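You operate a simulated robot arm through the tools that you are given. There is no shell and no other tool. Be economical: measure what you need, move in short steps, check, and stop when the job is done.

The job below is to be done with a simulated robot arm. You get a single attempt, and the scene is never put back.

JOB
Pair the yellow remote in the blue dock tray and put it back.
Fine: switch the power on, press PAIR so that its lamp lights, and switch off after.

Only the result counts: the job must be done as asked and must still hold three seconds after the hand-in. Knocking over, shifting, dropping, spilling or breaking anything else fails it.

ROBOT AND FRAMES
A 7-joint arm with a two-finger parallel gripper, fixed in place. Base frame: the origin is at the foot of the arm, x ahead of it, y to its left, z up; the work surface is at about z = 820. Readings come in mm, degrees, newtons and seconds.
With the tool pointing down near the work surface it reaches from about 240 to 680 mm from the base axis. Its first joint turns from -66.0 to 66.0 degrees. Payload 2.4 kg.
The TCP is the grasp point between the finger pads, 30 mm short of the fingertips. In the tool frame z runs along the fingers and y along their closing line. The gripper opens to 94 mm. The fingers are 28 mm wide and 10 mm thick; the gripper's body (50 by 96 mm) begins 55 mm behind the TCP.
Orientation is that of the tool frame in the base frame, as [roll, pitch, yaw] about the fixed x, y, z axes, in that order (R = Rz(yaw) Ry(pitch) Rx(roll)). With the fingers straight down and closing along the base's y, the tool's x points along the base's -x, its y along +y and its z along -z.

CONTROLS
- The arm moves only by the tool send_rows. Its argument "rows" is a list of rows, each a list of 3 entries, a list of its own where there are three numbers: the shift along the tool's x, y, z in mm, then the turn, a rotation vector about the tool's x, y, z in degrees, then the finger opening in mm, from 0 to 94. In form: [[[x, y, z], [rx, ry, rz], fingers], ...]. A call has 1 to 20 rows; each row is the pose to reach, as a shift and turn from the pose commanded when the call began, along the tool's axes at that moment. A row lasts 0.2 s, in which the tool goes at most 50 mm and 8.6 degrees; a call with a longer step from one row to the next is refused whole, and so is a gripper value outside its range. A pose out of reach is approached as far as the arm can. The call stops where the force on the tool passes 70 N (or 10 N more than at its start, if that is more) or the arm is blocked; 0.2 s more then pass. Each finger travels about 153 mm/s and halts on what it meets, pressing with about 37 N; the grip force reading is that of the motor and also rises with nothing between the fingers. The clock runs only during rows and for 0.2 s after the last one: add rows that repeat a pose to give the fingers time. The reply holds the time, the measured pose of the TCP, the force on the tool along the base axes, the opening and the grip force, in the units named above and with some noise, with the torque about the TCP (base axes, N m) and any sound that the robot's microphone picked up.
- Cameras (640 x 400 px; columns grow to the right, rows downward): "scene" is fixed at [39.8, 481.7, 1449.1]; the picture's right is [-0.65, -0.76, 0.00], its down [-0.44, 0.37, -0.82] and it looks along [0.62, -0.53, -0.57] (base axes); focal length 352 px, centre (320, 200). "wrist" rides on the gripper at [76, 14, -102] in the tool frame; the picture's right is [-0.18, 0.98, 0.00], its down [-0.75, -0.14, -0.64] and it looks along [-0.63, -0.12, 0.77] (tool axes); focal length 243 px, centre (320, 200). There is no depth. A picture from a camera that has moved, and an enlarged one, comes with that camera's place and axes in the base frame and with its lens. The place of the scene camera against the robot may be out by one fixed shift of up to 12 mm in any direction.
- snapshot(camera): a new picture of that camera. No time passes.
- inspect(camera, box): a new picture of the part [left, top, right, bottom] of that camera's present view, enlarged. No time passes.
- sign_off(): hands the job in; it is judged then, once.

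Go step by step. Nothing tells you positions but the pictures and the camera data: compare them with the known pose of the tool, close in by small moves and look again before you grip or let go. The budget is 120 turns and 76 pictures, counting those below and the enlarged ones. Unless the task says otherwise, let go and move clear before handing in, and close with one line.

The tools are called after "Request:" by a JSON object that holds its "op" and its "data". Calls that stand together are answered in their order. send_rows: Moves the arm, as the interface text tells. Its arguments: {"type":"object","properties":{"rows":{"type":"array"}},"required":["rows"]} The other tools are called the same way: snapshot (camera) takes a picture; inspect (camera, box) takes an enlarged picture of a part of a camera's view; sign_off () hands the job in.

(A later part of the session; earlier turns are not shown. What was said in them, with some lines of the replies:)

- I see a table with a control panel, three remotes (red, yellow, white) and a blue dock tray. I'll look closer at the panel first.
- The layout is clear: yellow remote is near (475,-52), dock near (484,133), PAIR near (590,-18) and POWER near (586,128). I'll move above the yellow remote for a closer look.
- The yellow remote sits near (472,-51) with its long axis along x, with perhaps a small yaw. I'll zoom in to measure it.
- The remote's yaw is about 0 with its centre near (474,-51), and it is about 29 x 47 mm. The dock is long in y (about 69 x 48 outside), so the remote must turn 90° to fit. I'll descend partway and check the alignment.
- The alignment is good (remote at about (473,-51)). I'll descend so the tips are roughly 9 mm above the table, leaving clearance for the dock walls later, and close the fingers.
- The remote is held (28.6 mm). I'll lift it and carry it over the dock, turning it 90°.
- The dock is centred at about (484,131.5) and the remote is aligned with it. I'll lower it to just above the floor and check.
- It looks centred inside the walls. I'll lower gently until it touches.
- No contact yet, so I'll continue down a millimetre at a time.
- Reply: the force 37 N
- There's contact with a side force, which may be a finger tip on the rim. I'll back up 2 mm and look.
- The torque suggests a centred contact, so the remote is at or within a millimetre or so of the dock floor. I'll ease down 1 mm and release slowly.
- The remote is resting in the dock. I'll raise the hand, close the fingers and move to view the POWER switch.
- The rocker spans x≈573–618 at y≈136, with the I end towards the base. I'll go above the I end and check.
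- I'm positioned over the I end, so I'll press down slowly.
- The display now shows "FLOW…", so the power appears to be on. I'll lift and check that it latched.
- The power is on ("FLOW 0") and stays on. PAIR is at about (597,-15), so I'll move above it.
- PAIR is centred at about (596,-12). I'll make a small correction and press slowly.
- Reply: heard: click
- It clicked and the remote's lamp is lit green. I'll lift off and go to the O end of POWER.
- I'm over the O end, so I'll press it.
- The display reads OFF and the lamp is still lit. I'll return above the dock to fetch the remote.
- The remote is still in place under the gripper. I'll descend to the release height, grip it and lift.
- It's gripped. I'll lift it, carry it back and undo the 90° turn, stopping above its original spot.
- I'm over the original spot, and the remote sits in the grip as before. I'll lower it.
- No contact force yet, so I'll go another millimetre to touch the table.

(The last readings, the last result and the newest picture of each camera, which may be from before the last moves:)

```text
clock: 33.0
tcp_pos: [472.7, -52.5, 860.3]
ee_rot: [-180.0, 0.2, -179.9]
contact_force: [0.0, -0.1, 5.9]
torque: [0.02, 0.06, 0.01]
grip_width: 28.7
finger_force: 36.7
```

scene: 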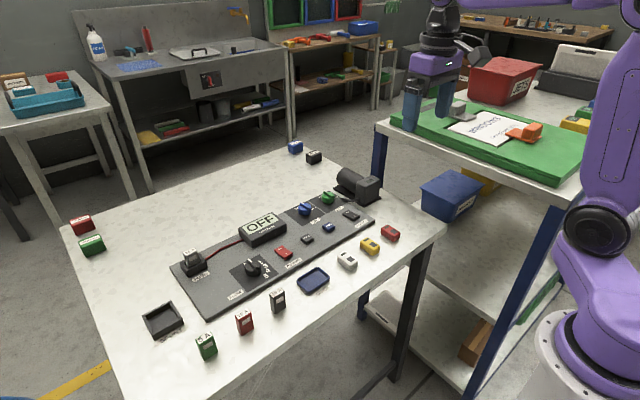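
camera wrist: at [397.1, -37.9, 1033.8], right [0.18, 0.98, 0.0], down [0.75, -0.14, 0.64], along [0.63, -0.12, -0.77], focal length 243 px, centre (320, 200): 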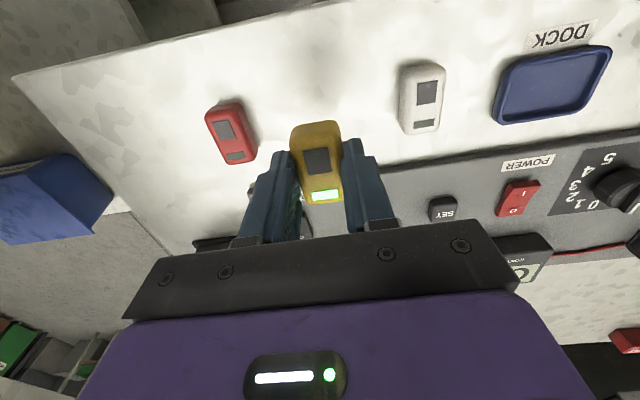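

It's touching the table (about 6 N). I'll release gently and rise.

Request:
{"op": "send_rows", "data": {"rows": [[[0, 0, 0], [0, 0, 0], 27], [[0, 0, 0], [0, 0, 0], 31], [[0, 0, 0], [0, 0, 0], 38], [[0, 0, 0], [0, 0, 0], 50], [[0, 0, -10], [0, 0, 0], 54], [[0, 0, -45], [0, 0, 0], 60], [[0, 0, -90], [0, 0, 0], 60], [[0, 0, -138], [0, 0, 0], 60], [[0, 0, -138], [0, 0, 0], 60]]}}

Request:
{"op": "snapshot", "data": {"camera": "wrist"}}

Request:
{"op": "inspect", "data": {"camera": "scene", "box": [290, 200, 450, 300]}}

Request:
{"op": "snapshot", "data": {"camera": "scene"}}

```text
clock: 35.0
tcp_pos: [473.9, -52.2, 998.8]
ee_rot: [179.9, 0.0, 180.0]
contact_force: [0.2, -0.8, -0.2]
torque: [-0.02, 0.0, -0.03]
grip_width: 60.2
finger_force: 0.0
```

```text
35 pictures are left
camera wrist: at [398.1, -38.5, 1102.6], right [0.18, 0.98, 0.0], down [0.75, -0.14, 0.64], along [0.63, -0.12, -0.77], focal length 243 px, centre (320, 200)
```

wrist: 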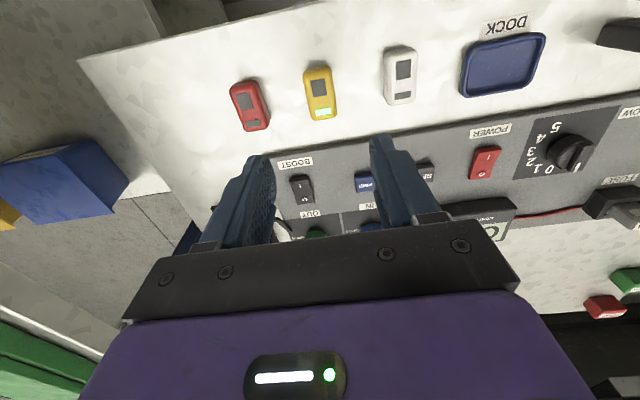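

```text
4.00 times, centred on (370, 250) of scene
camera zoom: at [39.8, 481.7, 1449.1], right [-0.65, -0.76, 0.0], down [-0.44, 0.37, -0.82], along [0.62, -0.53, -0.57], focal length 1407 px, centre (120, 0)
```

zoom: 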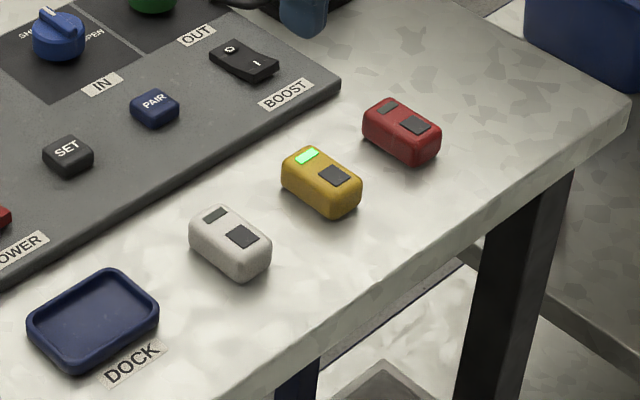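

```text
33 pictures are left
```

scene: 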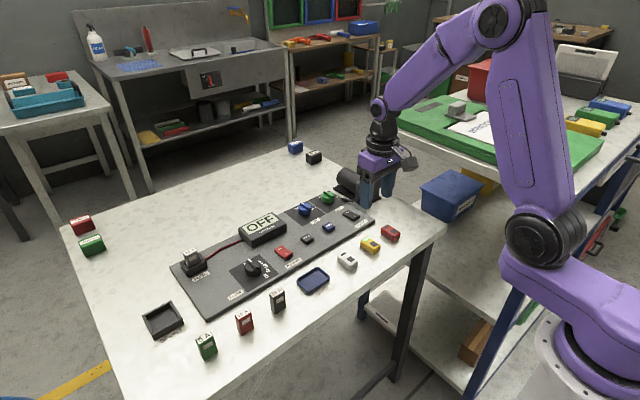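

The remote is back within about 1–2 mm of its original spot with its lamp lit. The controller reads OFF, nothing else has moved and the hand is clear, so I'm handing in.

Request:
{"op": "sign_off", "data": {}}

```text
The job is handed in.
```

The yellow remote was paired in the blue dock (its lamp is lit green), the power is switched off again, and the remote is back in its original place.
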